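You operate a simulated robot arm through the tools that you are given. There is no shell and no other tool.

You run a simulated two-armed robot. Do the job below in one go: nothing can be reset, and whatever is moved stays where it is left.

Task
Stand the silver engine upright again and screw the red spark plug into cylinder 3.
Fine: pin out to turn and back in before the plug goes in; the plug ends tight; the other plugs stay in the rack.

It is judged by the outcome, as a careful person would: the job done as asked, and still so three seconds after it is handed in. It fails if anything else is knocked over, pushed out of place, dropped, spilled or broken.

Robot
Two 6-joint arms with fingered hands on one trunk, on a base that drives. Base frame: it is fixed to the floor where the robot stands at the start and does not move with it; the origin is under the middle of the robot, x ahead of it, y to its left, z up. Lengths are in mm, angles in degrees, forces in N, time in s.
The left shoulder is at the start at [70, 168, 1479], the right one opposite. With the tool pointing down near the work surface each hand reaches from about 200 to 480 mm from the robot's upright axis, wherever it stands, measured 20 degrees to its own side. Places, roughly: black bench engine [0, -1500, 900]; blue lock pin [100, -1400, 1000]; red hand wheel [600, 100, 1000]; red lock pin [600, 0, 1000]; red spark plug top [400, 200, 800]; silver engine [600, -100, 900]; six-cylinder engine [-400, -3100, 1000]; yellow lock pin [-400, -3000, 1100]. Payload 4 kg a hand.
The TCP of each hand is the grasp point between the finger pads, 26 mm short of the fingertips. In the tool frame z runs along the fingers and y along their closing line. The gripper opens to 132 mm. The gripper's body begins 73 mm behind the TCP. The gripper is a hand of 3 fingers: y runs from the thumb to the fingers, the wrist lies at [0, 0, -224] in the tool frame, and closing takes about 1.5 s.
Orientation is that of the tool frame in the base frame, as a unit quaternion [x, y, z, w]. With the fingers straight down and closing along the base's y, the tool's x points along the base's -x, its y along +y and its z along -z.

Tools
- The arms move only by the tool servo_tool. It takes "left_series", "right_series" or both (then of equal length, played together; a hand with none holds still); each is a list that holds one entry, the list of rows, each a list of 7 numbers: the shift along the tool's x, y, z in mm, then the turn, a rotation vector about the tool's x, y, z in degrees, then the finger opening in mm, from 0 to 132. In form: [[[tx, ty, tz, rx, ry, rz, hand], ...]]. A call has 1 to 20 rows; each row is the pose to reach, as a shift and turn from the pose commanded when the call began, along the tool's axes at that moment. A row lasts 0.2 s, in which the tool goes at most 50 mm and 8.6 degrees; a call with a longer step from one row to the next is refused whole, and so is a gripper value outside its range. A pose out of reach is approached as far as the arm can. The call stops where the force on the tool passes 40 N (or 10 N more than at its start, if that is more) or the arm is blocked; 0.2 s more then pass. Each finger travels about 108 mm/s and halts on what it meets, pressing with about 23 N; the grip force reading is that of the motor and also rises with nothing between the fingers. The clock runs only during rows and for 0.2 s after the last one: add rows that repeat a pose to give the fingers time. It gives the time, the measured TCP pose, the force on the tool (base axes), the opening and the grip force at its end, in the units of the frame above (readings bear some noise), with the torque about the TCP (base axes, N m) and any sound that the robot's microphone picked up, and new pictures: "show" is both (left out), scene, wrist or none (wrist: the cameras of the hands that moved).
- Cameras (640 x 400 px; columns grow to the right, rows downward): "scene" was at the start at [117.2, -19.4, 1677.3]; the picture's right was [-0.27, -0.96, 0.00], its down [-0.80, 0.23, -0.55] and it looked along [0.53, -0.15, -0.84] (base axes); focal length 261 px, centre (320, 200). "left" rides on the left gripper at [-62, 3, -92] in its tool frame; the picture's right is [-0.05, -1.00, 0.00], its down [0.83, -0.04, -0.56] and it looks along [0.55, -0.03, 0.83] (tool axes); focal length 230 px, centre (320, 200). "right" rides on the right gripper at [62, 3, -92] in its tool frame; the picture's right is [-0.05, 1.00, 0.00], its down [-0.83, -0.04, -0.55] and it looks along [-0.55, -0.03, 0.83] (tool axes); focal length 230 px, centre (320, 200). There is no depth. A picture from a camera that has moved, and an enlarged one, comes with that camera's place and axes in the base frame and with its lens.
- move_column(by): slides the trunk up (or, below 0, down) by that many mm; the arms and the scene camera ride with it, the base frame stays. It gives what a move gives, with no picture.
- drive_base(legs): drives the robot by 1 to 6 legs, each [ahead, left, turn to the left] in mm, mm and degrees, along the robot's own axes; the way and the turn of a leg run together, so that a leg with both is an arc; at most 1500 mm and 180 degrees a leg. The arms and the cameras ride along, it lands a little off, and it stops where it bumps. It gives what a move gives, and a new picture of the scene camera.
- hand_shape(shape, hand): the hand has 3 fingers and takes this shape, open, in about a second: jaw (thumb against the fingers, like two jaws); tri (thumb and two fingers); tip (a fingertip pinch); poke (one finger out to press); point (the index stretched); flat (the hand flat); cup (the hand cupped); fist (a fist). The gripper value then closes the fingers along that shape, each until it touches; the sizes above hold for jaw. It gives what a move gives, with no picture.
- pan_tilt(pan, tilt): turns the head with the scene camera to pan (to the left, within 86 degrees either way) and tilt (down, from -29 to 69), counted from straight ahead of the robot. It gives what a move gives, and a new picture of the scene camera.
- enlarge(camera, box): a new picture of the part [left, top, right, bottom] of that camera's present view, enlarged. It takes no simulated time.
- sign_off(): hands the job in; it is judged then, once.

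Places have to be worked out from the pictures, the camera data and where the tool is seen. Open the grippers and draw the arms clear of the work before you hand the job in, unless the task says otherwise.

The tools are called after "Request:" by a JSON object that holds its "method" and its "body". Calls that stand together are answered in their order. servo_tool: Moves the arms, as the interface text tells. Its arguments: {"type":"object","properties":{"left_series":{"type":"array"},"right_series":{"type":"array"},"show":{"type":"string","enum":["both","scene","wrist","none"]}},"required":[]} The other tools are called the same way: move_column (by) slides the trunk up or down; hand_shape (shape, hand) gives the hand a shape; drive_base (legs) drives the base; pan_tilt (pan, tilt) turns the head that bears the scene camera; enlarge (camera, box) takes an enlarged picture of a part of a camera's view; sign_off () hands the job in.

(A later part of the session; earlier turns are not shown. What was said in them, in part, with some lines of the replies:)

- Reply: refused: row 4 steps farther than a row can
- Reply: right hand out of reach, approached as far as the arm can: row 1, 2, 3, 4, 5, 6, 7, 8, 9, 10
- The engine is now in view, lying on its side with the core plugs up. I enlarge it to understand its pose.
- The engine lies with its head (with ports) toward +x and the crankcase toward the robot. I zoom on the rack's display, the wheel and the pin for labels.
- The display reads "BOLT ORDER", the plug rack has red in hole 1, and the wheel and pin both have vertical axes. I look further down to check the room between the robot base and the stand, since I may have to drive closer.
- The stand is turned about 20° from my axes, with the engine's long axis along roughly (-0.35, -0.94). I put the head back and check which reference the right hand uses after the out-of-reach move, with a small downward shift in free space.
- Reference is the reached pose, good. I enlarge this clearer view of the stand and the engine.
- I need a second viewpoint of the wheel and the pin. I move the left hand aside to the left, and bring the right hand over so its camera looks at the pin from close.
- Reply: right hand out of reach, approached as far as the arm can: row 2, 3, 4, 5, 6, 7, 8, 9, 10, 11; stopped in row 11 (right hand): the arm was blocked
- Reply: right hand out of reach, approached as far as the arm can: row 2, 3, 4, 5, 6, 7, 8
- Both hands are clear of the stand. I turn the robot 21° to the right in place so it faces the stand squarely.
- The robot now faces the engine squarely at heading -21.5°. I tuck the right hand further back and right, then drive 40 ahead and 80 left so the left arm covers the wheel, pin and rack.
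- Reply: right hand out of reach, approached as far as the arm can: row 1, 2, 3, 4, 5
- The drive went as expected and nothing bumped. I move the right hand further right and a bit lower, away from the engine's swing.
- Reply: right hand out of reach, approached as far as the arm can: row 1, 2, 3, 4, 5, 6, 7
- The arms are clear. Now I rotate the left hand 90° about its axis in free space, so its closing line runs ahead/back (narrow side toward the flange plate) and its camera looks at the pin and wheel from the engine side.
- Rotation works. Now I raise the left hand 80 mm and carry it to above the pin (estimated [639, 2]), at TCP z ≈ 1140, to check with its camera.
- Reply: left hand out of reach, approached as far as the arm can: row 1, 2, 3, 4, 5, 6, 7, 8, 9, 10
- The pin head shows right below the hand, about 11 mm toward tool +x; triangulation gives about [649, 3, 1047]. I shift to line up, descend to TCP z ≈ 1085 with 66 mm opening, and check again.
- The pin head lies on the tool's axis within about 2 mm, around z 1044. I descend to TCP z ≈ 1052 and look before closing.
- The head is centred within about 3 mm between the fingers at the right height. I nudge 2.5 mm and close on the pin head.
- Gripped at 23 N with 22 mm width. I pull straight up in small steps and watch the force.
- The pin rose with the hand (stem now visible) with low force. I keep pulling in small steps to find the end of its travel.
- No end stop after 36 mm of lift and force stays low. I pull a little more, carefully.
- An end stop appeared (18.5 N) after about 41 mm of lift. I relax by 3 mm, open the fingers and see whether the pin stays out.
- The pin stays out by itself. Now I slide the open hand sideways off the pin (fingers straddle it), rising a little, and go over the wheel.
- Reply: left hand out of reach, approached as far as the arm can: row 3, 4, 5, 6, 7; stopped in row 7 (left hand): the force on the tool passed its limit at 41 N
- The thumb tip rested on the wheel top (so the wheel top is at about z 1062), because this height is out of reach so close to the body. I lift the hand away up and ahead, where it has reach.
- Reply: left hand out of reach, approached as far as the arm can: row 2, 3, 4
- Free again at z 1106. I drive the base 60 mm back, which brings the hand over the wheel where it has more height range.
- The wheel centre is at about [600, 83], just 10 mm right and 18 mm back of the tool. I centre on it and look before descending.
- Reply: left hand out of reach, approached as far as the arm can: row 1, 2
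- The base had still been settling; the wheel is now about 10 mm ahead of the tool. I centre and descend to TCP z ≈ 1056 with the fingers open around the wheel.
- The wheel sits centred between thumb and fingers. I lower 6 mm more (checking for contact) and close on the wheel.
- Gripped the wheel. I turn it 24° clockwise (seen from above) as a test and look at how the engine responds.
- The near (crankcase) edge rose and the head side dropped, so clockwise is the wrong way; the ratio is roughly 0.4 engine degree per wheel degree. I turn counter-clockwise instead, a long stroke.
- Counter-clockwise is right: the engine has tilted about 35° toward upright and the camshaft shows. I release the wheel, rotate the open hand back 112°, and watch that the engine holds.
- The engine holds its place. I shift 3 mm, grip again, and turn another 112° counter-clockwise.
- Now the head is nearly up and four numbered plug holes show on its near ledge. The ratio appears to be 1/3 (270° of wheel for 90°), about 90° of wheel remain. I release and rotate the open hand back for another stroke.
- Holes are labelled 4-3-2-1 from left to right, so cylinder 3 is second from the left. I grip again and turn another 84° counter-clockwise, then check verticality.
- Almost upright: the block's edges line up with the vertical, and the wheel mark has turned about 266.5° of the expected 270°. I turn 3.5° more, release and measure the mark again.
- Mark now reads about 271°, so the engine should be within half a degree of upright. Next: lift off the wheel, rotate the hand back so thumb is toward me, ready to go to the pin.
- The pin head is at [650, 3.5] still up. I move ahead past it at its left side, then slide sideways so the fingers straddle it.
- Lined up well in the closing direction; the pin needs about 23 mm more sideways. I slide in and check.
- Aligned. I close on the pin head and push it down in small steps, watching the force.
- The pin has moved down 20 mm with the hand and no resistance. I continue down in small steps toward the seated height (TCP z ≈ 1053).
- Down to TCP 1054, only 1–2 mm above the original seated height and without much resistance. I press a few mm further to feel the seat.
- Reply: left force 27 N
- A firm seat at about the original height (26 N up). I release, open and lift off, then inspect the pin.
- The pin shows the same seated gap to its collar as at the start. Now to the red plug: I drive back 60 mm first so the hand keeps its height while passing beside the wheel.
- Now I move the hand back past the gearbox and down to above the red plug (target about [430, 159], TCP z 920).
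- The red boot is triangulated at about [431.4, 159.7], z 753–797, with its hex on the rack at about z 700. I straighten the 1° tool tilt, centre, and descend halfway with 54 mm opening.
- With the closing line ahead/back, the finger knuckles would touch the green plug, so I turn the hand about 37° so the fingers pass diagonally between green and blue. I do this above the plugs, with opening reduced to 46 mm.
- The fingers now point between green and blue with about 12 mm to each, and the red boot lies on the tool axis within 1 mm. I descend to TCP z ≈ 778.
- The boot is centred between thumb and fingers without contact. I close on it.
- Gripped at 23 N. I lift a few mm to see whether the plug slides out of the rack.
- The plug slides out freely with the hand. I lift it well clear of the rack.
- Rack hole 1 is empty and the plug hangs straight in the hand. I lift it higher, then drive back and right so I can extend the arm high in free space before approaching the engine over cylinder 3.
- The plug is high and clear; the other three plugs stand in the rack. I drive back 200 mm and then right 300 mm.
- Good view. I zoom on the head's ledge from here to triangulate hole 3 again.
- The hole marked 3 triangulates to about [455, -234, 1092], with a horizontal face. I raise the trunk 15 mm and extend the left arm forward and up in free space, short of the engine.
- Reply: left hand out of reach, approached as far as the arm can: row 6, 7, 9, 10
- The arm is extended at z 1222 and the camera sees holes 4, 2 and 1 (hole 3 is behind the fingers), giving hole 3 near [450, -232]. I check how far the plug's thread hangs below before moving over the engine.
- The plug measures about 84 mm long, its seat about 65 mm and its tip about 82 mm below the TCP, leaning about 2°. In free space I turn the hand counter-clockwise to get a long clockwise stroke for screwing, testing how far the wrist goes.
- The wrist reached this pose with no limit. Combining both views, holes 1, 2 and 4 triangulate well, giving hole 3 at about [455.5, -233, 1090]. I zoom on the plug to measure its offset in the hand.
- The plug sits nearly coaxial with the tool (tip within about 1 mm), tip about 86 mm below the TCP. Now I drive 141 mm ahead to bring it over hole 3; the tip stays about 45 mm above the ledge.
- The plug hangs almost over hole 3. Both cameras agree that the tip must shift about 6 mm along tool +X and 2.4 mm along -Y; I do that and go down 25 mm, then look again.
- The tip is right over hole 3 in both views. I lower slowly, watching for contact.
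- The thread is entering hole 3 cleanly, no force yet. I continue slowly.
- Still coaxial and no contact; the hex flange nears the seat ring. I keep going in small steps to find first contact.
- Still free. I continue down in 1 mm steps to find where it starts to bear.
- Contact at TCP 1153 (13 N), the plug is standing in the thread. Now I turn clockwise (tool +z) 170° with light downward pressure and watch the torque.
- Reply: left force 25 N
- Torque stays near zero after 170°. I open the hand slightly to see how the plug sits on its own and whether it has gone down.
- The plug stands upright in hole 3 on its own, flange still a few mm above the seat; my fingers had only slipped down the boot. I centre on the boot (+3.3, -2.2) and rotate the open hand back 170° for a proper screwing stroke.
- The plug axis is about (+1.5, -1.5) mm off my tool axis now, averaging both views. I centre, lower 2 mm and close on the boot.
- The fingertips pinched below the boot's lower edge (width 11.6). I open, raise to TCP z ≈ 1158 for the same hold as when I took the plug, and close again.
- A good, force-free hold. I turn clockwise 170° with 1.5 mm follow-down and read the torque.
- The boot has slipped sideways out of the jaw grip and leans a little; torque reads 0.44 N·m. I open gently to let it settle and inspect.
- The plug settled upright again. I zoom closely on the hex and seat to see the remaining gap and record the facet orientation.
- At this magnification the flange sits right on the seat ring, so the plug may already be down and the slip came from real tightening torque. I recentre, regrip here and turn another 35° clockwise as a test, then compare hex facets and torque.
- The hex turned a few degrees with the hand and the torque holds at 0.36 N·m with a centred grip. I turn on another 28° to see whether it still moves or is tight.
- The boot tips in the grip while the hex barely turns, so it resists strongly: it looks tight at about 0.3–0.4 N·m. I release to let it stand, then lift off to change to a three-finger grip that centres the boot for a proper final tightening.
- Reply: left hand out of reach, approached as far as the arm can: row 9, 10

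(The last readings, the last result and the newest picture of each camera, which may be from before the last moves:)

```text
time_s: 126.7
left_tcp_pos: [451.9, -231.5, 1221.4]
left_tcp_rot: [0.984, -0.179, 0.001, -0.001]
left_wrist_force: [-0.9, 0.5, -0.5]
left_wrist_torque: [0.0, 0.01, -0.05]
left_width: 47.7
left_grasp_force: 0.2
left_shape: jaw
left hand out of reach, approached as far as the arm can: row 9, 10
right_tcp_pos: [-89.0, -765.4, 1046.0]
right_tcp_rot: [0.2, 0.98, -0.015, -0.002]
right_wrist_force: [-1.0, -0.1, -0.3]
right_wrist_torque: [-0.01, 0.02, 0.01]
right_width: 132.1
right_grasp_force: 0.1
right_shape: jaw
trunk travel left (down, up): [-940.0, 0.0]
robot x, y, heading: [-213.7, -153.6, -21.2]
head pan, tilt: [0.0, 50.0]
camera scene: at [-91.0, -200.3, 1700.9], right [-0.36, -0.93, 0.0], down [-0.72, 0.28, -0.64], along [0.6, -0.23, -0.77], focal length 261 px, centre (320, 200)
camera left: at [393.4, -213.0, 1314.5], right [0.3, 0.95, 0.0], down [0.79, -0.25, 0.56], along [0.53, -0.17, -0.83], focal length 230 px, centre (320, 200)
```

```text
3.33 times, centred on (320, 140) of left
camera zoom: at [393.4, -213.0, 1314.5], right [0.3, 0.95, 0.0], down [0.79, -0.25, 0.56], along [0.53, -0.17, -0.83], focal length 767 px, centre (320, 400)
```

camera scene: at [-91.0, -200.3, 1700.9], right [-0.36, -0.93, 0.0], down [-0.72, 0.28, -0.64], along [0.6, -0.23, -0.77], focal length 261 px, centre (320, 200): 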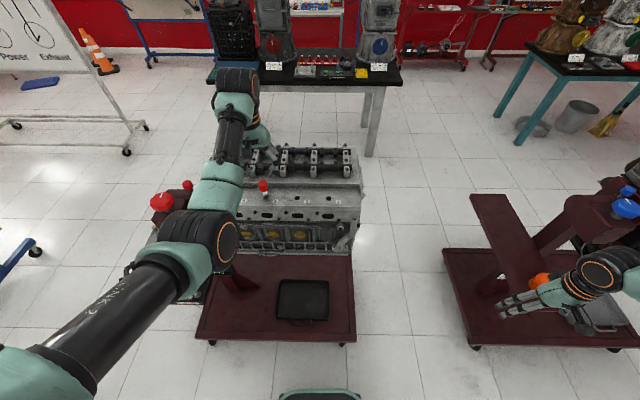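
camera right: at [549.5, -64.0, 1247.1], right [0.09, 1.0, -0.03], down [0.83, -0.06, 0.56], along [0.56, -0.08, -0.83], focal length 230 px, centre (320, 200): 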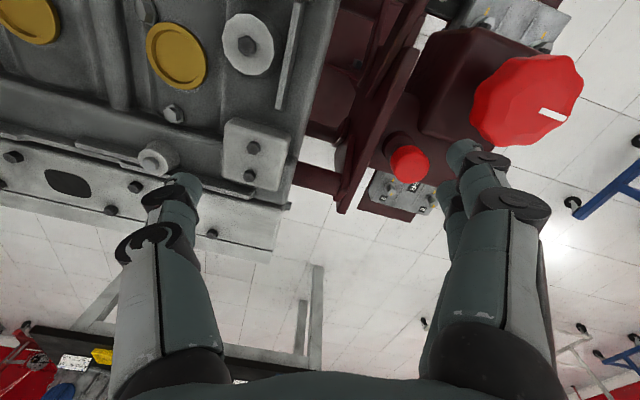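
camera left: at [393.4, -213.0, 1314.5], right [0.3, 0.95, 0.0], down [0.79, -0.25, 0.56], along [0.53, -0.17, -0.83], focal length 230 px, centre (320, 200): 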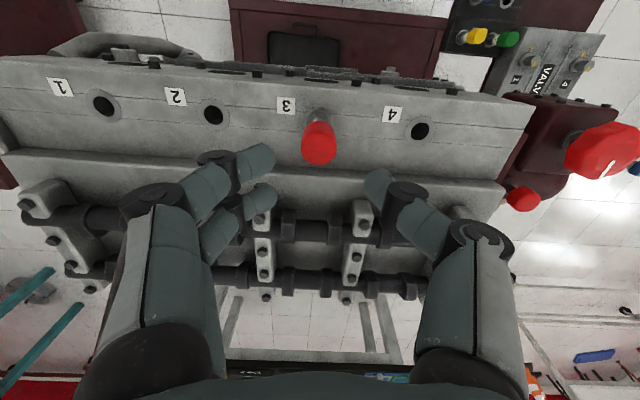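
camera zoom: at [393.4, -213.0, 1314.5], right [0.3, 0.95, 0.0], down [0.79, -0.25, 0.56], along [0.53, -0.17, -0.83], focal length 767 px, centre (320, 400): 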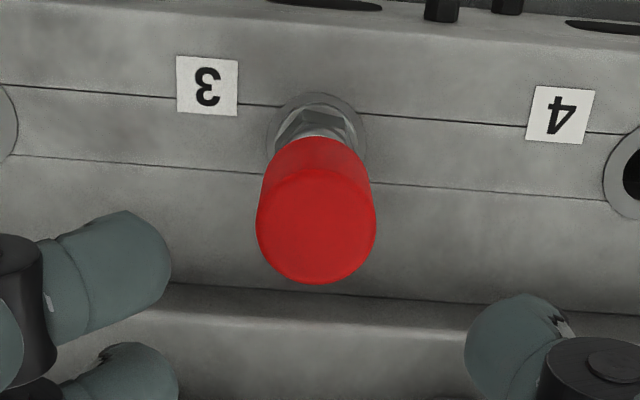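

After release the hex edge is back at exactly the same place, so the plug no longer turns — it sits at its stop with the flange on the ring. For a firm final tightening I change the hand to the three-finger shape (well above the cams) and look at it.

Request:
{"method": "hand_shape", "body": {"hand": "left", "shape": "tri"}}

Request:
{"method": "servo_tool", "body": {"left_series": [[[0, 0, 0, 0, 0, -8.5, 80], [0, 0, 0, 0, 0, -17, 80], [0, 0, 0, 0, 0, -25.5, 80], [0, 0, 0, 0, 0, -34, 70], [0, 0, 0, 0, 0, -42.5, 70], [0, 0, 0, 0, 0, -51, 60], [0, 0, 0, 0, 0, -59.5, 60], [0, 0, 0, 0, 0, -68, 60], [0, 0, 0, 0, 0, -76.5, 60], [0, 0, 0, 0, 0, -85, 60], [0, 0, 0, 0, 0, -93.5, 60], [0, 0, 0, 0, 0, -102, 60], [0, 0, 0, 0, 0, -110.5, 60], [0, 0, 0, 0, 0, -119, 60], [0, 0, 0, 0, 0, -127.5, 60], [0, 0, 0, 0, 0, -136, 60], [0, 0, 0, 0, 0, -144.5, 60], [0, 0, 0, 0, 0, -153, 60], [0, 0, 0, 0, 0, -161.5, 60], [0, 0, 0, 0, 0, -170, 60]]], "show": "both"}}

Request:
{"method": "enlarge", "body": {"camera": "scene", "box": [230, 130, 310, 210]}}

```text
time_s: 127.6
left_tcp_pos: [452.3, -231.6, 1221.3]
left_tcp_rot: [0.984, -0.178, 0.001, 0.0]
left_wrist_force: [1.0, -0.4, 0.2]
left_wrist_torque: [0.04, -0.02, 0.02]
left_width: 131.9
left_grasp_force: 0.1
left_shape: tri
right_tcp_pos: [-88.7, -764.6, 1045.1]
right_tcp_rot: [0.2, 0.98, -0.016, -0.003]
right_wrist_force: [0.1, -0.2, -0.2]
right_wrist_torque: [-0.01, 0.01, -0.01]
right_width: 132.2
right_grasp_force: 0.1
right_shape: jaw
trunk travel left (down, up): [-940.0, 0.0]
robot x, y, heading: [-209.9, -153.0, -21.1]
head pan, tilt: [0.0, 50.0]
```

```text
time_s: 131.8
left_tcp_pos: [452.5, -232.8, 1223.8]
left_tcp_rot: [0.262, 0.965, 0.002, 0.001]
left_wrist_force: [-0.1, 0.5, -0.4]
left_wrist_torque: [0.03, -0.01, -0.01]
left_width: 60.7
left_grasp_force: 0.2
left_shape: tri
right_tcp_pos: [-89.8, -765.0, 1044.9]
right_tcp_rot: [0.199, 0.98, -0.015, -0.002]
right_wrist_force: [0.8, 0.6, 0.1]
right_wrist_torque: [-0.06, -0.05, 0.01]
right_width: 132.1
right_grasp_force: 0.0
right_shape: jaw
trunk travel left (down, up): [-940.0, 0.0]
robot x, y, heading: [-211.8, -155.3, -21.0]
head pan, tilt: [0.0, 50.0]
camera scene: at [-91.5, -200.2, 1701.0], right [-0.36, -0.93, 0.0], down [-0.71, 0.28, -0.64], along [0.6, -0.23, -0.77], focal length 261 px, centre (320, 200)
camera left: at [507.1, -260.5, 1316.1], right [-0.46, -0.89, 0.0], down [-0.74, 0.38, 0.55], along [-0.49, 0.26, -0.83], focal length 230 px, centre (320, 200)
```

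scene: 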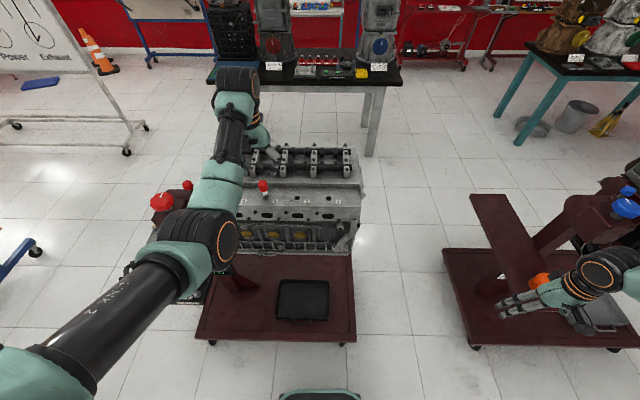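
left: 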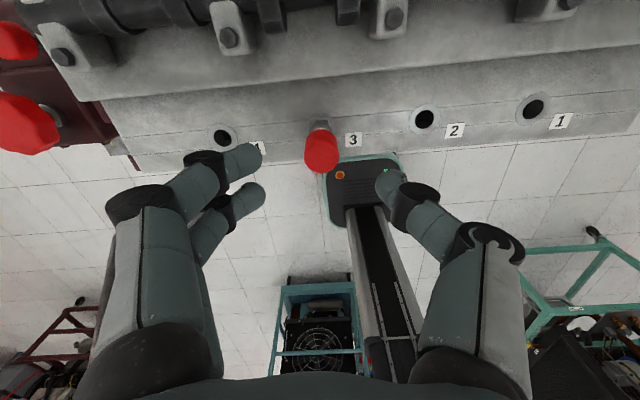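

```text
5.00 times, centred on (270, 170) of scene
camera zoom: at [-91.5, -200.2, 1701.0], right [-0.36, -0.93, 0.0], down [-0.71, 0.28, -0.64], along [0.6, -0.23, -0.77], focal length 1303 px, centre (570, 350)
```

zoom: 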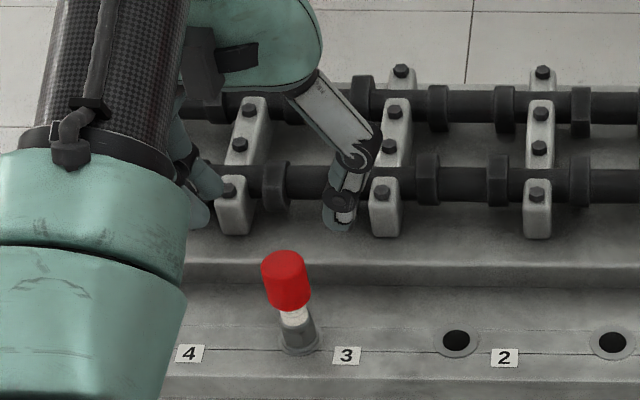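

The plug stands straight in hole 3. With the three-finger shape I centre over it and descend around the boot.

Request:
{"method": "servo_tool", "body": {"left_series": [[[4, 0, 10, 0, 0, 0, 54], [4, 0, 25, 0, 0, 0, 50], [4, 0, 40, 0, 0, 0, 50], [4, 0, 55, 0, 0, 0, 50], [4, 0, 67, 0, 0, 0, 50], [4, 0, 67, 0, 0, 0, 50]]], "show": "wrist"}}

Request:
{"method": "enlarge", "body": {"camera": "left", "box": [220, 80, 420, 240]}}

Request:
{"method": "enlarge", "body": {"camera": "scene", "box": [240, 150, 310, 210]}}

```text
time_s: 133.2
left_tcp_pos: [448.8, -229.1, 1156.2]
left_tcp_rot: [0.263, 0.965, 0.001, 0.001]
left_wrist_force: [0.4, 0.7, -0.3]
left_wrist_torque: [0.01, -0.01, 0.0]
left_width: 50.6
left_grasp_force: 0.0
left_shape: tri
right_tcp_pos: [-88.8, -765.3, 1045.6]
right_tcp_rot: [0.199, 0.98, -0.015, -0.002]
right_wrist_force: [-0.3, -0.2, -0.1]
right_wrist_torque: [-0.02, -0.01, -0.01]
right_width: 132.3
right_grasp_force: 0.0
right_shape: jaw
trunk travel left (down, up): [-940.0, 0.0]
robot x, y, heading: [-211.3, -154.6, -21.2]
head pan, tilt: [0.0, 50.0]
camera left: at [503.8, -258.0, 1249.3], right [-0.46, -0.89, 0.0], down [-0.74, 0.38, 0.55], along [-0.49, 0.26, -0.83], focal length 230 px, centre (320, 200)
```

left: 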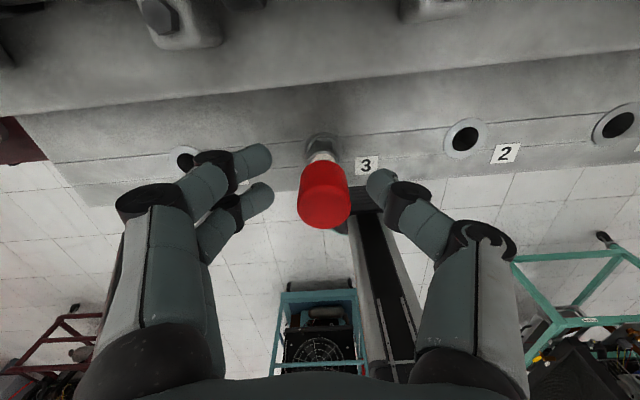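

```text
2.50 times, centred on (320, 160) of left
camera zoom: at [503.8, -258.0, 1249.3], right [-0.46, -0.89, 0.0], down [-0.74, 0.38, 0.55], along [-0.49, 0.26, -0.83], focal length 575 px, centre (320, 300)
```

zoom: 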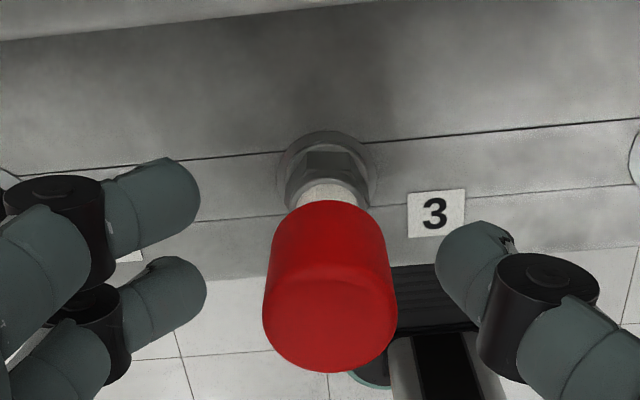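

```text
6.67 times, centred on (275, 180) of scene
camera zoom: at [-91.5, -200.2, 1701.0], right [-0.36, -0.93, 0.0], down [-0.71, 0.28, -0.64], along [0.6, -0.23, -0.77], focal length 1737 px, centre (620, 333)
```

zoom: 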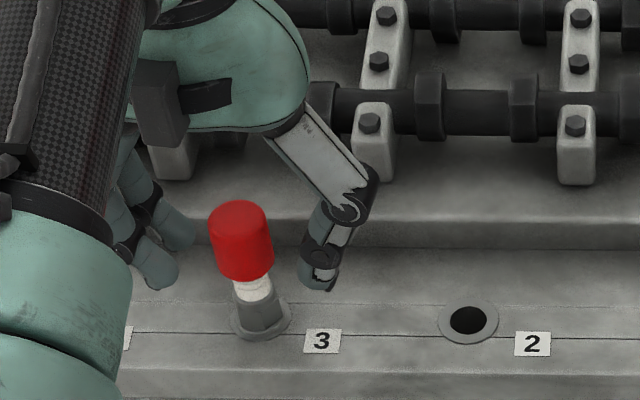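

Well centred apart from about 1.5 mm along the closing line. I correct it, close the three fingers and look at the hold.

Request:
{"method": "servo_tool", "body": {"left_series": [[[0, -1.5, 0, 0, 0, 0, 46], [0, -1.5, 0, 0, 0, 0, 34], [0, -1.5, 0, 0, 0, 0, 20], [0, -1.5, 0, 0, 0, 0, 5], [0, -1.5, 0, 0, 0, 0, 0], [0, -1.5, 0, 0, 0, 0, 0], [0, -1.5, 0, 0, 0, 0, 0]]], "show": "wrist"}}

Request:
{"method": "enlarge", "body": {"camera": "left", "box": [220, 80, 420, 240]}}

Request:
{"method": "enlarge", "body": {"camera": "scene", "box": [255, 175, 285, 205]}}

```text
time_s: 134.8
left_tcp_pos: [448.5, -230.9, 1155.6]
left_tcp_rot: [0.263, 0.965, 0.0, 0.0]
left_wrist_force: [0.2, -0.1, -0.5]
left_wrist_torque: [0.03, 0.02, 0.01]
left_width: 15.4
left_grasp_force: 22.9
left_shape: tri
right_tcp_pos: [-89.0, -764.2, 1045.5]
right_tcp_rot: [0.199, 0.98, -0.015, -0.002]
right_wrist_force: [-1.1, -0.4, -0.1]
right_wrist_torque: [0.02, -0.01, -0.02]
right_width: 131.9
right_grasp_force: 0.0
right_shape: jaw
trunk travel left (down, up): [-940.0, 0.0]
robot x, y, heading: [-208.2, -152.9, -21.1]
head pan, tilt: [0.0, 50.0]
camera left: at [502.9, -259.5, 1249.1], right [-0.46, -0.89, 0.0], down [-0.74, 0.38, 0.55], along [-0.49, 0.26, -0.83], focal length 230 px, centre (320, 200)
```

left: 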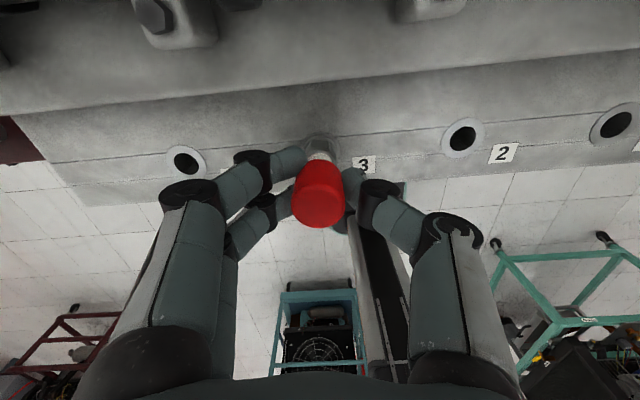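

```text
2.50 times, centred on (320, 160) of left
camera zoom: at [502.9, -259.5, 1249.1], right [-0.46, -0.89, 0.0], down [-0.74, 0.38, 0.55], along [-0.49, 0.26, -0.83], focal length 575 px, centre (320, 300)
```

zoom: 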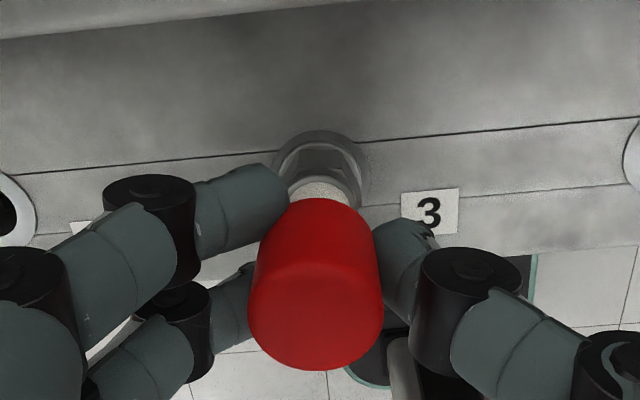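

```text
13.33 times, centred on (270, 190) of scene
camera zoom: at [-91.3, -200.3, 1700.9], right [-0.36, -0.93, 0.0], down [-0.72, 0.28, -0.64], along [0.6, -0.23, -0.77], focal length 3475 px, centre (987, 333)
```

zoom: 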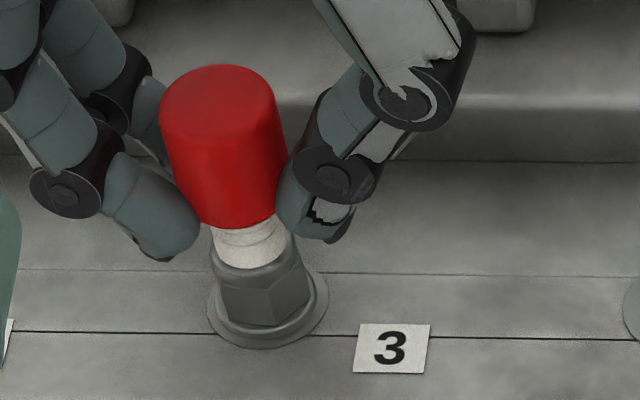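

A clean force-free hold. I turn clockwise 30° in small steps and read torque and hex position.

Request:
{"method": "servo_tool", "body": {"left_series": [[[0, 0, 0, 0, 0, 5, 0], [0, 0, 0, 0, 0, 10, 0], [0, 0, 0, 0, 0, 15, 0], [0, 0, 0, 0, 0, 20, 0], [0, 0, 0, 0, 0, 25, 0], [0, 0, 0, 0, 0, 30, 0]]], "show": "wrist"}}

Request:
{"method": "enlarge", "body": {"camera": "left", "box": [220, 80, 420, 240]}}

Request:
{"method": "enlarge", "body": {"camera": "scene", "box": [255, 175, 285, 205]}}

```text
time_s: 136.2
left_tcp_pos: [449.3, -231.1, 1156.7]
left_tcp_rot: [0.504, 0.864, 0.0, 0.001]
left_wrist_force: [-1.4, 1.5, -0.5]
left_wrist_torque: [0.02, 0.0, 0.39]
left_width: 14.3
left_grasp_force: 23.2
left_shape: tri
right_tcp_pos: [-88.1, -765.4, 1045.6]
right_tcp_rot: [0.2, 0.98, -0.015, -0.001]
right_wrist_force: [-0.1, 0.4, -0.4]
right_wrist_torque: [0.01, -0.01, 0.02]
right_width: 132.1
right_grasp_force: 0.1
right_shape: jaw
trunk travel left (down, up): [-940.0, 0.0]
robot x, y, heading: [-208.5, -158.1, -20.9]
head pan, tilt: [0.0, 50.0]
camera left: at [481.2, -282.5, 1248.9], right [-0.84, -0.53, 0.0], down [-0.45, 0.7, 0.56], along [-0.3, 0.47, -0.83], focal length 230 px, centre (320, 200)
```

left: 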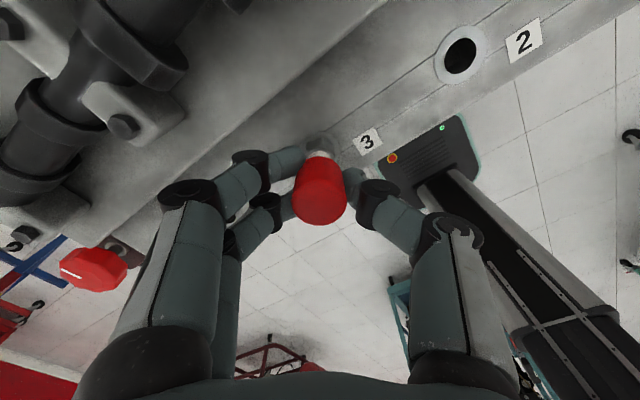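

```text
2.50 times, centred on (320, 160) of left
camera zoom: at [481.2, -282.5, 1248.9], right [-0.84, -0.53, 0.0], down [-0.45, 0.7, 0.56], along [-0.3, 0.47, -0.83], focal length 575 px, centre (320, 300)
```

zoom: 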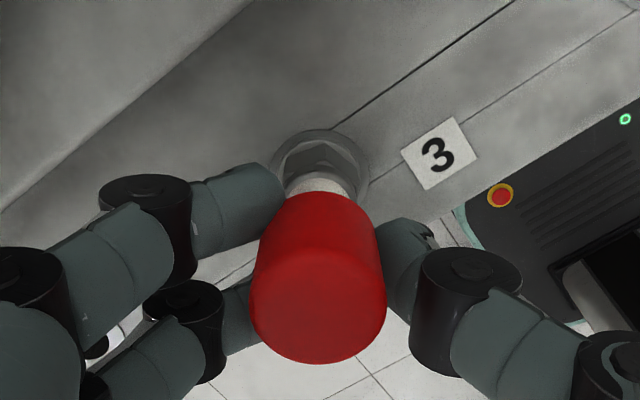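

```text
13.33 times, centred on (270, 190) of scene
camera zoom: at [-91.6, -199.6, 1701.0], right [-0.36, -0.93, 0.0], down [-0.71, 0.27, -0.64], along [0.6, -0.23, -0.77], focal length 3475 px, centre (987, 333)
```

zoom: 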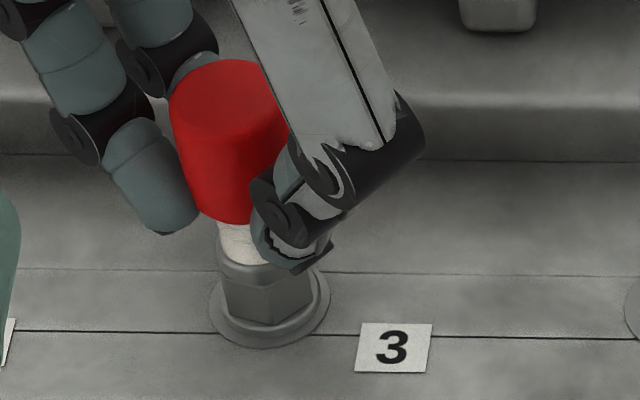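

Torque 0.39 N·m on a centred grip and the hex does not move: it is tight. I press a bit further (25° more) to be sure it has reached its stop.

Request:
{"method": "servo_tool", "body": {"left_series": [[[0, 0, 0, 0, 0, 5, 0], [0, 0, 0, 0, 0, 10, 0], [0, 0, 0, 0, 0, 15, 0], [0, 0, 0, 0, 0, 20, 0], [0, 0, 0, 0, 0, 25, 0]]], "show": "wrist"}}

Request:
{"method": "enlarge", "body": {"camera": "left", "box": [220, 80, 420, 240]}}

Request:
{"method": "enlarge", "body": {"camera": "scene", "box": [255, 175, 285, 205]}}

```text
time_s: 137.4
left_tcp_pos: [448.4, -229.0, 1155.1]
left_tcp_rot: [0.68, 0.733, 0.002, 0.0]
left_wrist_force: [-0.7, 5.6, 0.3]
left_wrist_torque: [0.03, -0.1, 0.38]
left_width: 13.8
left_grasp_force: 22.5
left_shape: tri
right_tcp_pos: [-88.1, -763.9, 1046.2]
right_tcp_rot: [0.199, 0.98, -0.015, -0.002]
right_wrist_force: [-0.6, -0.4, -0.3]
right_wrist_torque: [-0.02, -0.03, 0.02]
right_width: 131.9
right_grasp_force: 0.1
right_shape: jaw
trunk travel left (down, up): [-940.0, 0.0]
robot x, y, heading: [-210.1, -153.4, -21.0]
head pan, tilt: [0.0, 50.0]
camera left: at [455.9, -290.3, 1248.5], right [-0.99, -0.13, 0.0], down [-0.11, 0.82, 0.56], along [-0.07, 0.55, -0.83], focal length 230 px, centre (320, 200)
```

left: 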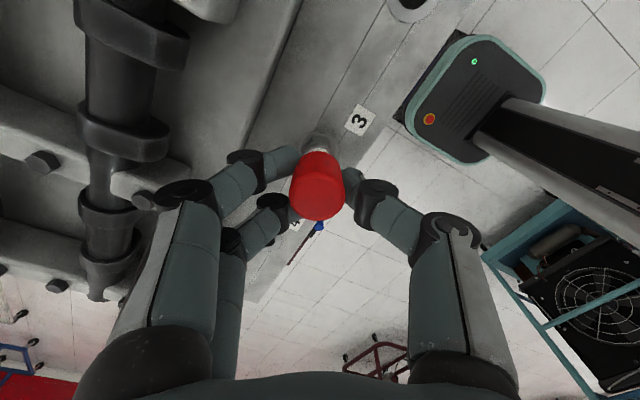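

```text
2.50 times, centred on (320, 160) of left
camera zoom: at [455.9, -290.3, 1248.5], right [-0.99, -0.13, 0.0], down [-0.11, 0.82, 0.56], along [-0.07, 0.55, -0.83], focal length 575 px, centre (320, 300)
```

zoom: 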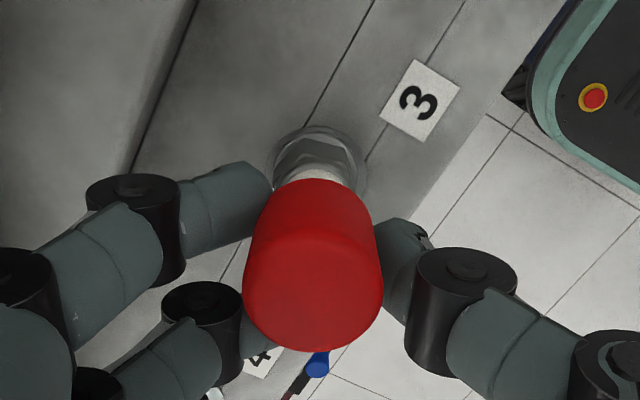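

```text
13.33 times, centred on (270, 190) of scene
camera zoom: at [-91.6, -198.3, 1701.0], right [-0.36, -0.93, 0.0], down [-0.71, 0.27, -0.64], along [0.6, -0.23, -0.77], focal length 3475 px, centre (987, 333)
```

zoom: 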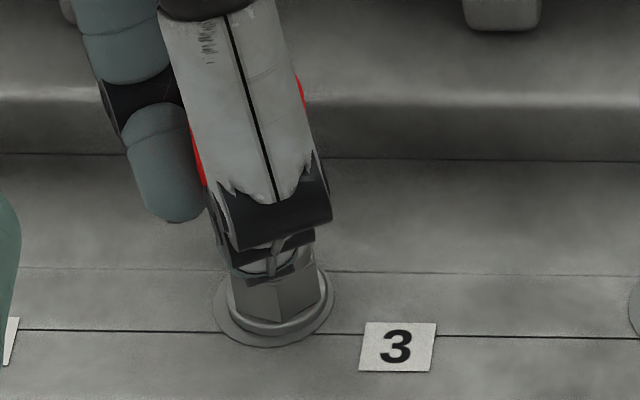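

The torque holds at about 0.38 N·m (the grip's limit) and the plug does not advance. As a check that the thread really holds, I pull up gently a few mm and read the force.

Request:
{"method": "servo_tool", "body": {"left_series": [[[0, 0, -1, 0, 0, 0, 0], [0, 0, -2, 0, 0, 0, 0], [0, 0, -2.5, 0, 0, 0, 0]]], "show": "none"}}

Request:
{"method": "enlarge", "body": {"camera": "scene", "box": [255, 175, 285, 205]}}

Request:
{"method": "enlarge", "body": {"camera": "left", "box": [220, 80, 420, 240]}}

```text
time_s: 138.2
left_tcp_pos: [447.4, -229.8, 1156.4]
left_tcp_rot: [0.68, 0.733, 0.0, 0.0]
left_wrist_force: [-2.0, 5.0, -8.6]
left_wrist_torque: [0.05, -0.01, 0.34]
left_width: 14.1
left_grasp_force: 22.8
left_shape: tri
right_tcp_pos: [-86.7, -763.8, 1045.6]
right_tcp_rot: [0.2, 0.98, -0.016, -0.002]
right_wrist_force: [-0.3, -0.4, -0.1]
right_wrist_torque: [0.03, 0.01, -0.03]
right_width: 132.0
right_grasp_force: 0.0
right_shape: jaw
trunk travel left (down, up): [-940.0, 0.0]
robot x, y, heading: [-212.8, -154.6, -20.9]
head pan, tilt: [0.0, 50.0]
```

```text
13.33 times, centred on (270, 190) of scene
camera zoom: at [-90.1, -198.6, 1700.8], right [-0.36, -0.93, 0.0], down [-0.72, 0.27, -0.64], along [0.6, -0.23, -0.77], focal length 3475 px, centre (987, 333)
```

zoom: 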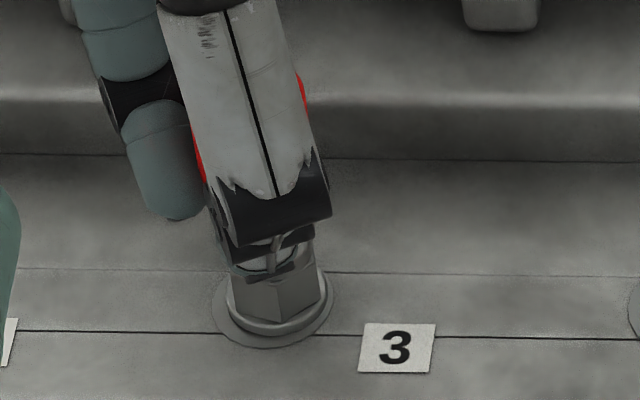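

```text
2.50 times, centred on (320, 160) of left
camera zoom: at [456.7, -290.7, 1249.2], right [-0.99, -0.13, 0.0], down [-0.11, 0.82, 0.56], along [-0.07, 0.55, -0.83], focal length 575 px, centre (320, 300)
```

zoom: 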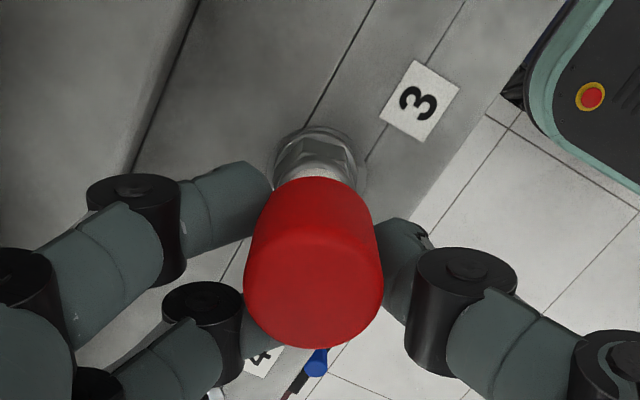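

The plug holds against an 8.6 N pull and 0.34 N·m, so the thread is engaged and tight. I ease the pull, open the fingers and lift straight up.

Request:
{"method": "servo_tool", "body": {"left_series": [[[0, 0, 2, 0, 0, 0, 0], [0, 0, 2, 0, 0, 0, 20], [0, 0, 2, 0, 0, 0, 36], [0, 0, 2, 0, 0, 0, 48], [0, 0, 2, 0, 0, 0, 50], [0, 0, -10, 0, 0, 0, 50], [0, 0, -25, 0, 0, 0, 50], [0, 0, -40, 0, 0, 0, 50], [0, 0, -55, 0, 0, 0, 50], [0, 0, -64, 0, 0, 0, 50], [0, 0, -64, 0, 0, 0, 50]]], "show": "both"}}

Request:
{"method": "enlarge", "body": {"camera": "scene", "box": [255, 175, 285, 205]}}

```text
time_s: 140.6
left_tcp_pos: [449.7, -232.2, 1220.2]
left_tcp_rot: [0.679, 0.734, 0.001, 0.001]
left_wrist_force: [-0.1, -0.4, 0.2]
left_wrist_torque: [-0.01, 0.0, 0.01]
left_width: 49.2
left_grasp_force: 0.1
left_shape: tri
left hand out of reach, approached as far as the arm can: row 10, 11
right_tcp_pos: [-89.4, -765.1, 1044.8]
right_tcp_rot: [0.2, 0.98, -0.015, -0.002]
right_wrist_force: [0.5, -0.7, -0.3]
right_wrist_torque: [0.0, 0.01, 0.02]
right_width: 132.0
right_grasp_force: 0.1
right_shape: jaw
trunk travel left (down, up): [-940.0, 0.0]
robot x, y, heading: [-209.0, -151.4, -20.9]
head pan, tilt: [0.0, 50.0]
camera scene: at [-91.3, -200.0, 1700.9], right [-0.36, -0.93, 0.0], down [-0.72, 0.28, -0.64], along [0.6, -0.23, -0.77], focal length 261 px, centre (320, 200)
camera left: at [458.5, -293.3, 1313.2], right [-0.99, -0.13, 0.0], down [-0.11, 0.82, 0.56], along [-0.07, 0.55, -0.83], focal length 230 px, centre (320, 200)
```

scene: 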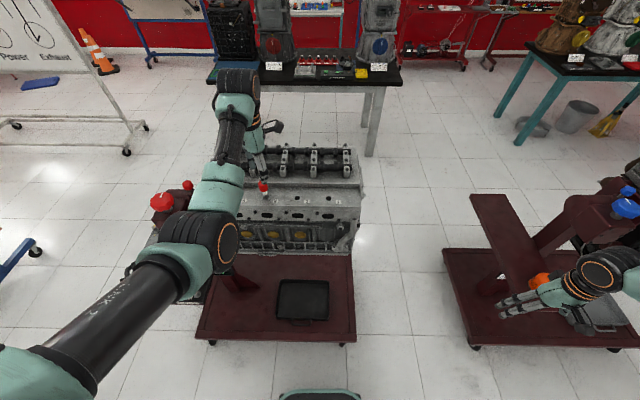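
left: 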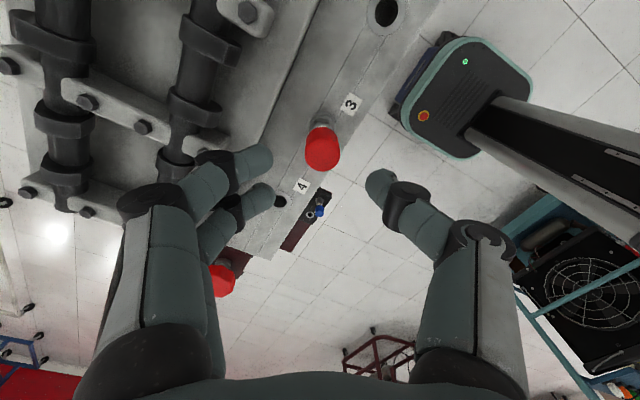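

```text
13.33 times, centred on (270, 190) of scene
camera zoom: at [-91.3, -200.0, 1700.9], right [-0.36, -0.93, 0.0], down [-0.72, 0.28, -0.64], along [0.6, -0.23, -0.77], focal length 3475 px, centre (987, 333)
```

zoom: 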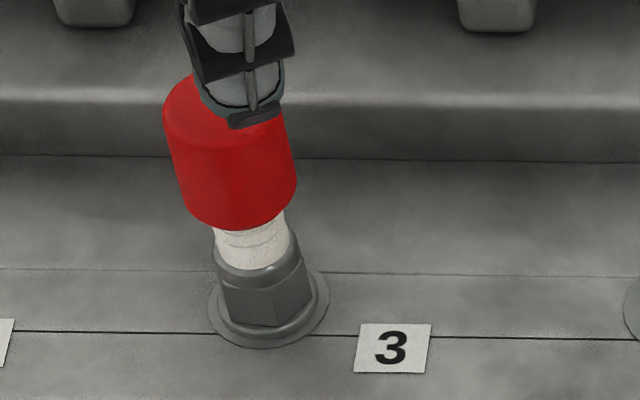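

The plug stands straight, flange on its ring, hex unchanged. I drive back 180 mm to take the hand clear of the engine, then inspect the whole stand.

Request:
{"method": "drive_base", "body": {"legs": [[-180, 0, 0]]}}

Request:
{"method": "servo_tool", "body": {"left_series": [[[0, 0, 0, 0, 0, 0, 50], [0, 0, 0, 0, 0, 0, 60], [0, 0, 0, 0, 0, 0, 60]]], "show": "scene"}}

Request:
{"method": "enlarge", "body": {"camera": "scene", "box": [140, 110, 370, 330]}}

Request:
{"method": "enlarge", "body": {"camera": "scene", "box": [150, 130, 230, 210]}}

```text
time_s: 142.1
left_tcp_pos: [290.1, -169.3, 1218.4]
left_tcp_rot: [0.678, 0.735, 0.001, -0.002]
left_wrist_force: [1.0, 0.4, -0.5]
left_wrist_torque: [-0.02, 0.02, -0.01]
left_width: 49.3
left_grasp_force: 0.1
left_shape: tri
right_tcp_pos: [-248.7, -703.7, 1043.4]
right_tcp_rot: [0.198, 0.98, -0.014, -0.003]
right_wrist_force: [0.5, -0.8, 0.1]
right_wrist_torque: [0.01, 0.03, -0.01]
right_width: 131.9
right_grasp_force: 0.1
right_shape: jaw
trunk travel left (down, up): [-940.0, 0.0]
robot x, y, heading: [-372.3, -88.6, -21.1]
head pan, tilt: [0.0, 50.0]
camera scene: at [-250.5, -138.9, 1700.4], right [-0.36, -0.93, 0.0], down [-0.72, 0.27, -0.64], along [0.6, -0.23, -0.77], focal length 261 px, centre (320, 200)
```

scene: 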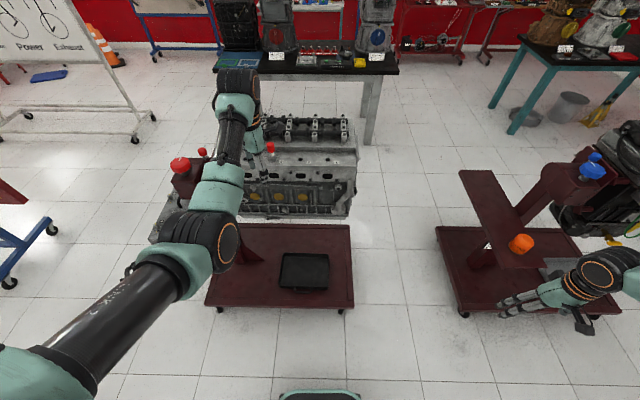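

```text
time_s: 142.9
left_tcp_pos: [285.4, -167.8, 1220.1]
left_tcp_rot: [0.678, 0.735, 0.001, 0.0]
left_wrist_force: [-0.2, -0.2, 0.1]
left_wrist_torque: [0.01, 0.02, -0.01]
left_width: 59.3
left_grasp_force: 0.0
left_shape: tri
right_tcp_pos: [-251.8, -700.4, 1046.0]
right_tcp_rot: [0.199, 0.98, -0.015, -0.001]
right_wrist_force: [-0.4, -0.9, 0.7]
right_wrist_torque: [0.0, -0.03, -0.01]
right_width: 132.1
right_grasp_force: 0.1
right_shape: jaw
trunk travel left (down, up): [-940.0, 0.0]
robot x, y, heading: [-368.2, -87.5, -20.7]
head pan, tilt: [0.0, 50.0]
camera scene: at [-256.1, -136.7, 1701.0], right [-0.36, -0.93, 0.0], down [-0.72, 0.27, -0.64], along [0.6, -0.23, -0.77], focal length 261 px, centre (320, 200)
```

scene: 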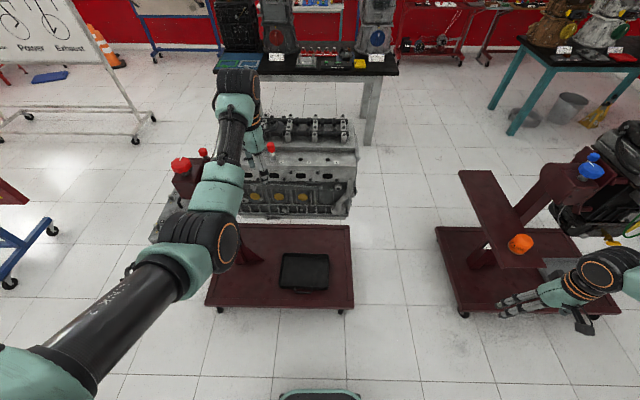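

```text
1.82 times, centred on (255, 220) of scene
camera zoom: at [-256.1, -136.7, 1701.0], right [-0.36, -0.93, 0.0], down [-0.72, 0.27, -0.64], along [0.6, -0.23, -0.77], focal length 474 px, centre (438, 164)
```

zoom: 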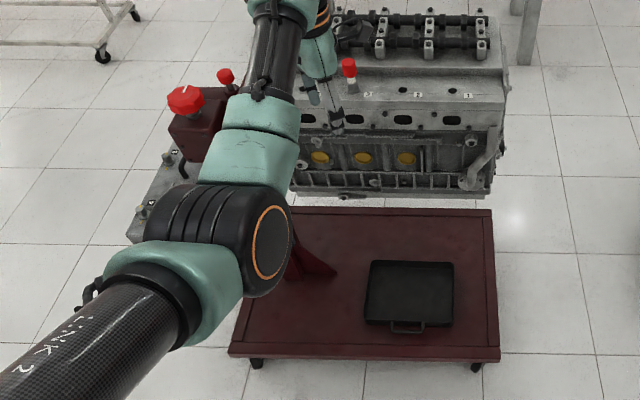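

```text
5.00 times, centred on (190, 170) of scene
camera zoom: at [-256.1, -136.7, 1701.0], right [-0.36, -0.93, 0.0], down [-0.72, 0.27, -0.64], along [0.6, -0.23, -0.77], focal length 1303 px, centre (970, 350)
```

zoom: 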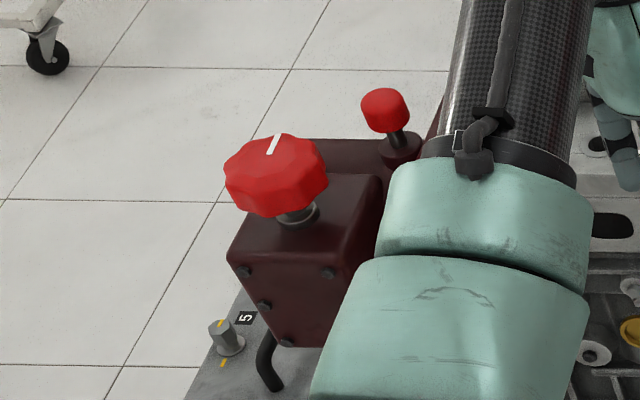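

The wheel, pin and stand look as they should. I zoom on the pin and the plug once more to confirm, and swing the left hand aside to see the rack.

Request:
{"method": "servo_tool", "body": {"left_series": [[[0, -30, 20, 0, 0, 0, 60], [0, -70, 50, 0, 0, 0, 60], [0, -110, 80, 0, 0, 0, 60], [0, -150, 110, 0, 0, 0, 60], [0, -180, 140, 0, 0, 0, 60], [0, -180, 140, 0, 0, 0, 60]]], "show": "scene"}}

Request:
{"method": "enlarge", "body": {"camera": "scene", "box": [160, 130, 240, 210]}}

Request:
{"method": "enlarge", "body": {"camera": "scene", "box": [220, 100, 370, 220]}}

```text
time_s: 144.1
left_tcp_pos: [198.8, -93.3, 1111.5]
left_tcp_rot: [0.65, 0.755, 0.09, 0.0]
left_wrist_force: [-0.3, 1.0, -0.4]
left_wrist_torque: [-0.05, -0.02, 0.05]
left_width: 59.9
left_grasp_force: 0.0
left_shape: tri
left hand out of reach, approached as far as the arm can: row 1, 2, 3, 5
right_tcp_pos: [-251.3, -699.0, 1047.2]
right_tcp_rot: [0.199, 0.98, -0.015, -0.001]
right_wrist_force: [0.7, -0.2, 1.0]
right_wrist_torque: [-0.01, -0.01, 0.0]
right_width: 131.8
right_grasp_force: 0.2
right_shape: jaw
trunk travel left (down, up): [-940.0, 0.0]
robot x, y, heading: [-376.0, -87.5, -20.9]
head pan, tilt: [0.0, 50.0]
stopped in row 5 (left hand): the arm was blocked; the commanded pose is now the measured one
camera scene: at [-254.6, -133.6, 1701.0], right [-0.36, -0.93, 0.0], down [-0.72, 0.27, -0.64], along [0.6, -0.23, -0.77], focal length 261 px, centre (320, 200)
```

scene: 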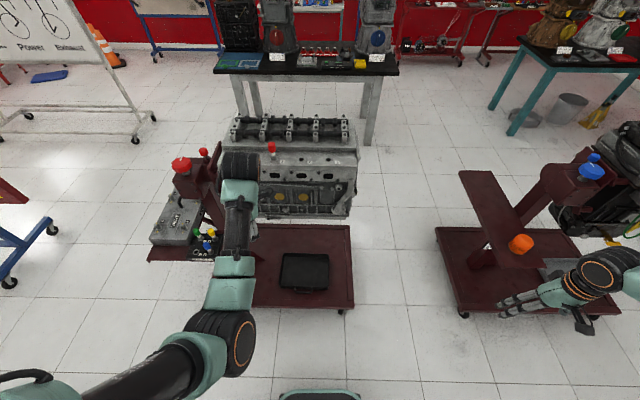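

```text
5.00 times, centred on (200, 170) of scene
camera zoom: at [-254.6, -133.6, 1701.0], right [-0.36, -0.93, 0.0], down [-0.72, 0.27, -0.64], along [0.6, -0.23, -0.77], focal length 1303 px, centre (920, 350)
```

zoom: 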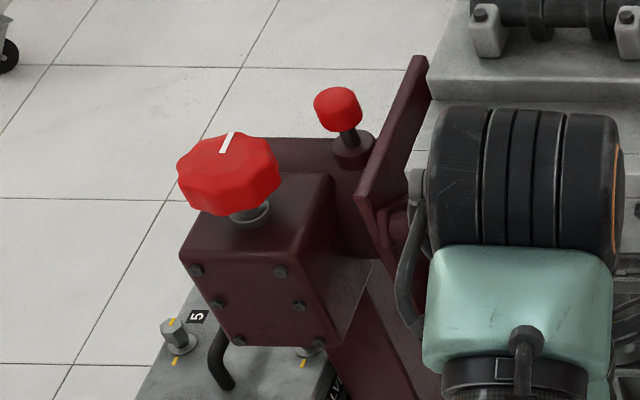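

```text
3.33 times, centred on (295, 160) of scene
camera zoom: at [-254.6, -133.6, 1701.0], right [-0.36, -0.93, 0.0], down [-0.72, 0.27, -0.64], along [0.6, -0.23, -0.77], focal length 869 px, centre (403, 333)
```

zoom: 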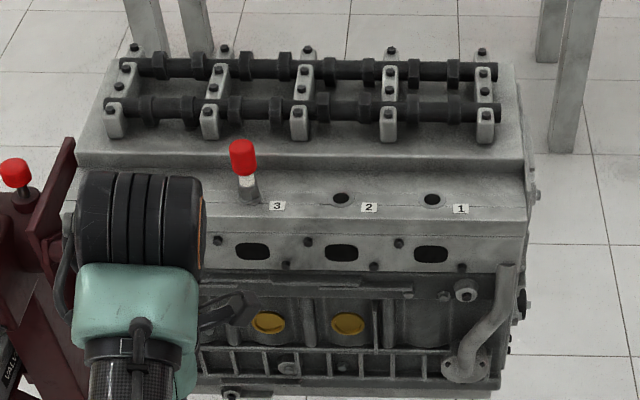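

The plug stands in cylinder 3, the engine is upright, and the pin sits at its original height. I check the rack with the remaining three plugs.

Request:
{"method": "enlarge", "body": {"camera": "scene", "box": [140, 190, 250, 280]}}

Request:
{"method": "enlarge", "body": {"camera": "scene", "box": [185, 135, 225, 175]}}

Request:
{"method": "enlarge", "body": {"camera": "scene", "box": [250, 130, 300, 170]}}

```text
4.44 times, centred on (195, 235) of scene
camera zoom: at [-254.6, -133.6, 1701.0], right [-0.36, -0.93, 0.0], down [-0.72, 0.27, -0.64], along [0.6, -0.23, -0.77], focal length 1158 px, centre (876, 44)
```

zoom: 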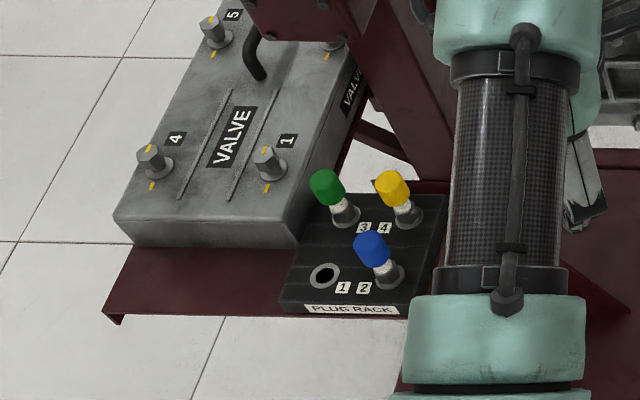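

```text
10.00 times, centred on (205, 155) of scene
camera zoom: at [-254.6, -133.6, 1701.0], right [-0.36, -0.93, 0.0], down [-0.72, 0.27, -0.64], along [0.6, -0.23, -0.77], focal length 2606 px, centre (1470, 650)
```

zoom: 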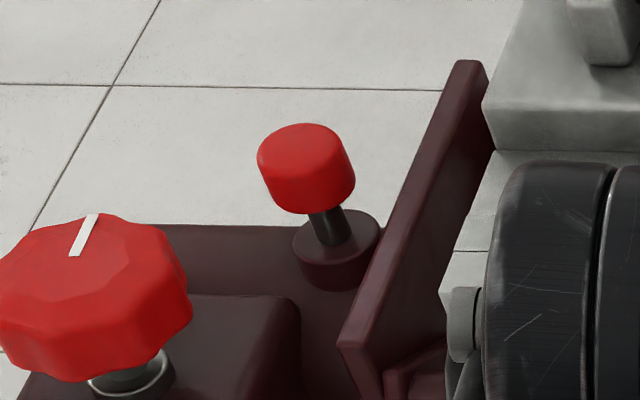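

```text
10.00 times, centred on (275, 150) of scene
camera zoom: at [-254.6, -133.6, 1701.0], right [-0.36, -0.93, 0.0], down [-0.72, 0.27, -0.64], along [0.6, -0.23, -0.77], focal length 2606 px, centre (770, 700)
```

zoom: 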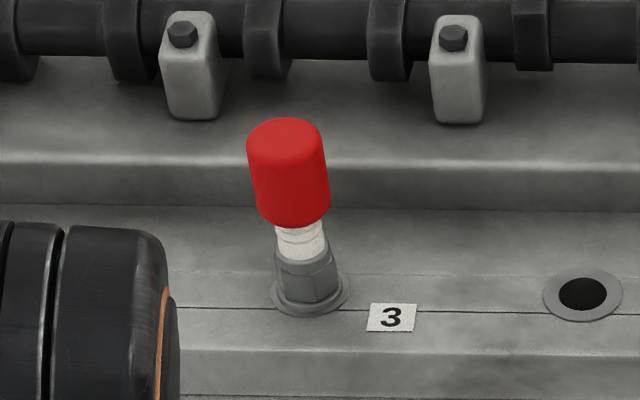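

All is in place: plugs 2, 3 and 4 stand in the rack, hole 1 is empty, the red plug is vertical and locked in cylinder 3, the pin is in, and the engine is upright. I open the left hand fully, clear of the work.

Request:
{"method": "servo_tool", "body": {"left_series": [[[0, 0, 0, 0, 0, 0, 90], [0, 0, 0, 0, 0, 0, 130], [0, 0, 0, 0, 0, 0, 130], [0, 0, 0, 0, 0, 0, 130], [0, 0, 0, 0, 0, 0, 130]]], "show": "scene"}}

Request:
{"method": "enlarge", "body": {"camera": "scene", "box": [150, 90, 380, 330]}}

```text
time_s: 145.2
left_tcp_pos: [196.8, -94.9, 1111.3]
left_tcp_rot: [0.65, 0.754, 0.09, -0.002]
left_wrist_force: [0.4, 0.4, 0.5]
left_wrist_torque: [0.02, -0.02, 0.0]
left_width: 129.7
left_grasp_force: 0.1
left_shape: tri
right_tcp_pos: [-251.5, -700.7, 1046.0]
right_tcp_rot: [0.199, 0.98, -0.015, -0.003]
right_wrist_force: [-0.4, -0.5, 0.1]
right_wrist_torque: [0.0, -0.01, -0.01]
right_width: 132.0
right_grasp_force: 0.0
right_shape: jaw
trunk travel left (down, up): [-940.0, 0.0]
robot x, y, heading: [-372.3, -90.7, -20.8]
head pan, tilt: [0.0, 50.0]
camera scene: at [-255.5, -136.3, 1701.0], right [-0.36, -0.93, 0.0], down [-0.72, 0.27, -0.64], along [0.6, -0.23, -0.77], focal length 261 px, centre (320, 200)
```

scene: 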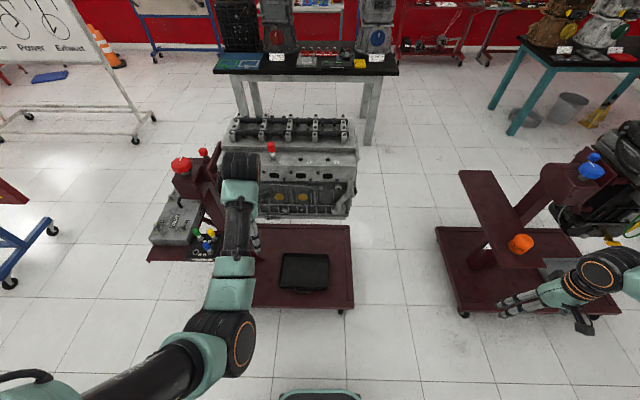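

```text
1.67 times, centred on (265, 210) of scene
camera zoom: at [-255.5, -136.3, 1701.0], right [-0.36, -0.93, 0.0], down [-0.72, 0.27, -0.64], along [0.6, -0.23, -0.77], focal length 434 px, centre (412, 183)
```

zoom: 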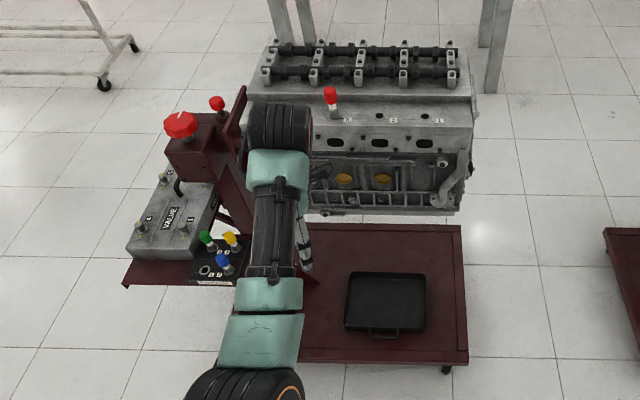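

Everything is done and both hands are open and clear of the stand, so I hand the job in.

Request:
{"method": "sign_off", "body": {}}

```text
The job is handed in.
```

The silver engine is upright with its lock pin back in, and the red plug is screwed tight into cylinder 3. I've handed the job in, and nothing was knocked over or dropped.

- **Engine:** I pulled the pin, turned the hand wheel about 270° counter-clockwise and pushed the pin back in before touching the plug. It went down the same 41 mm it had come up, to a firm stop.
- **First try on the wheel:** My first test turn went 24° the wrong way, tipping the crankcase side up, before I reversed it.
- **Bump on the wheel:** My thumb tip pressed on the hand wheel once at 41 N while I was moving between the pin and the wheel. I saw no effect from it.
- **Plug:** It sits straight in the hole marked 3, with its flange on the seat. It resisted about 0.39 N·m clockwise without turning and held against a pull of about 9 N. That torque is close to the most my grip can apply, so I could not test it harder.
- **Other plugs:** Green, yellow and blue are still in the rack, and only hole 1 is empty.
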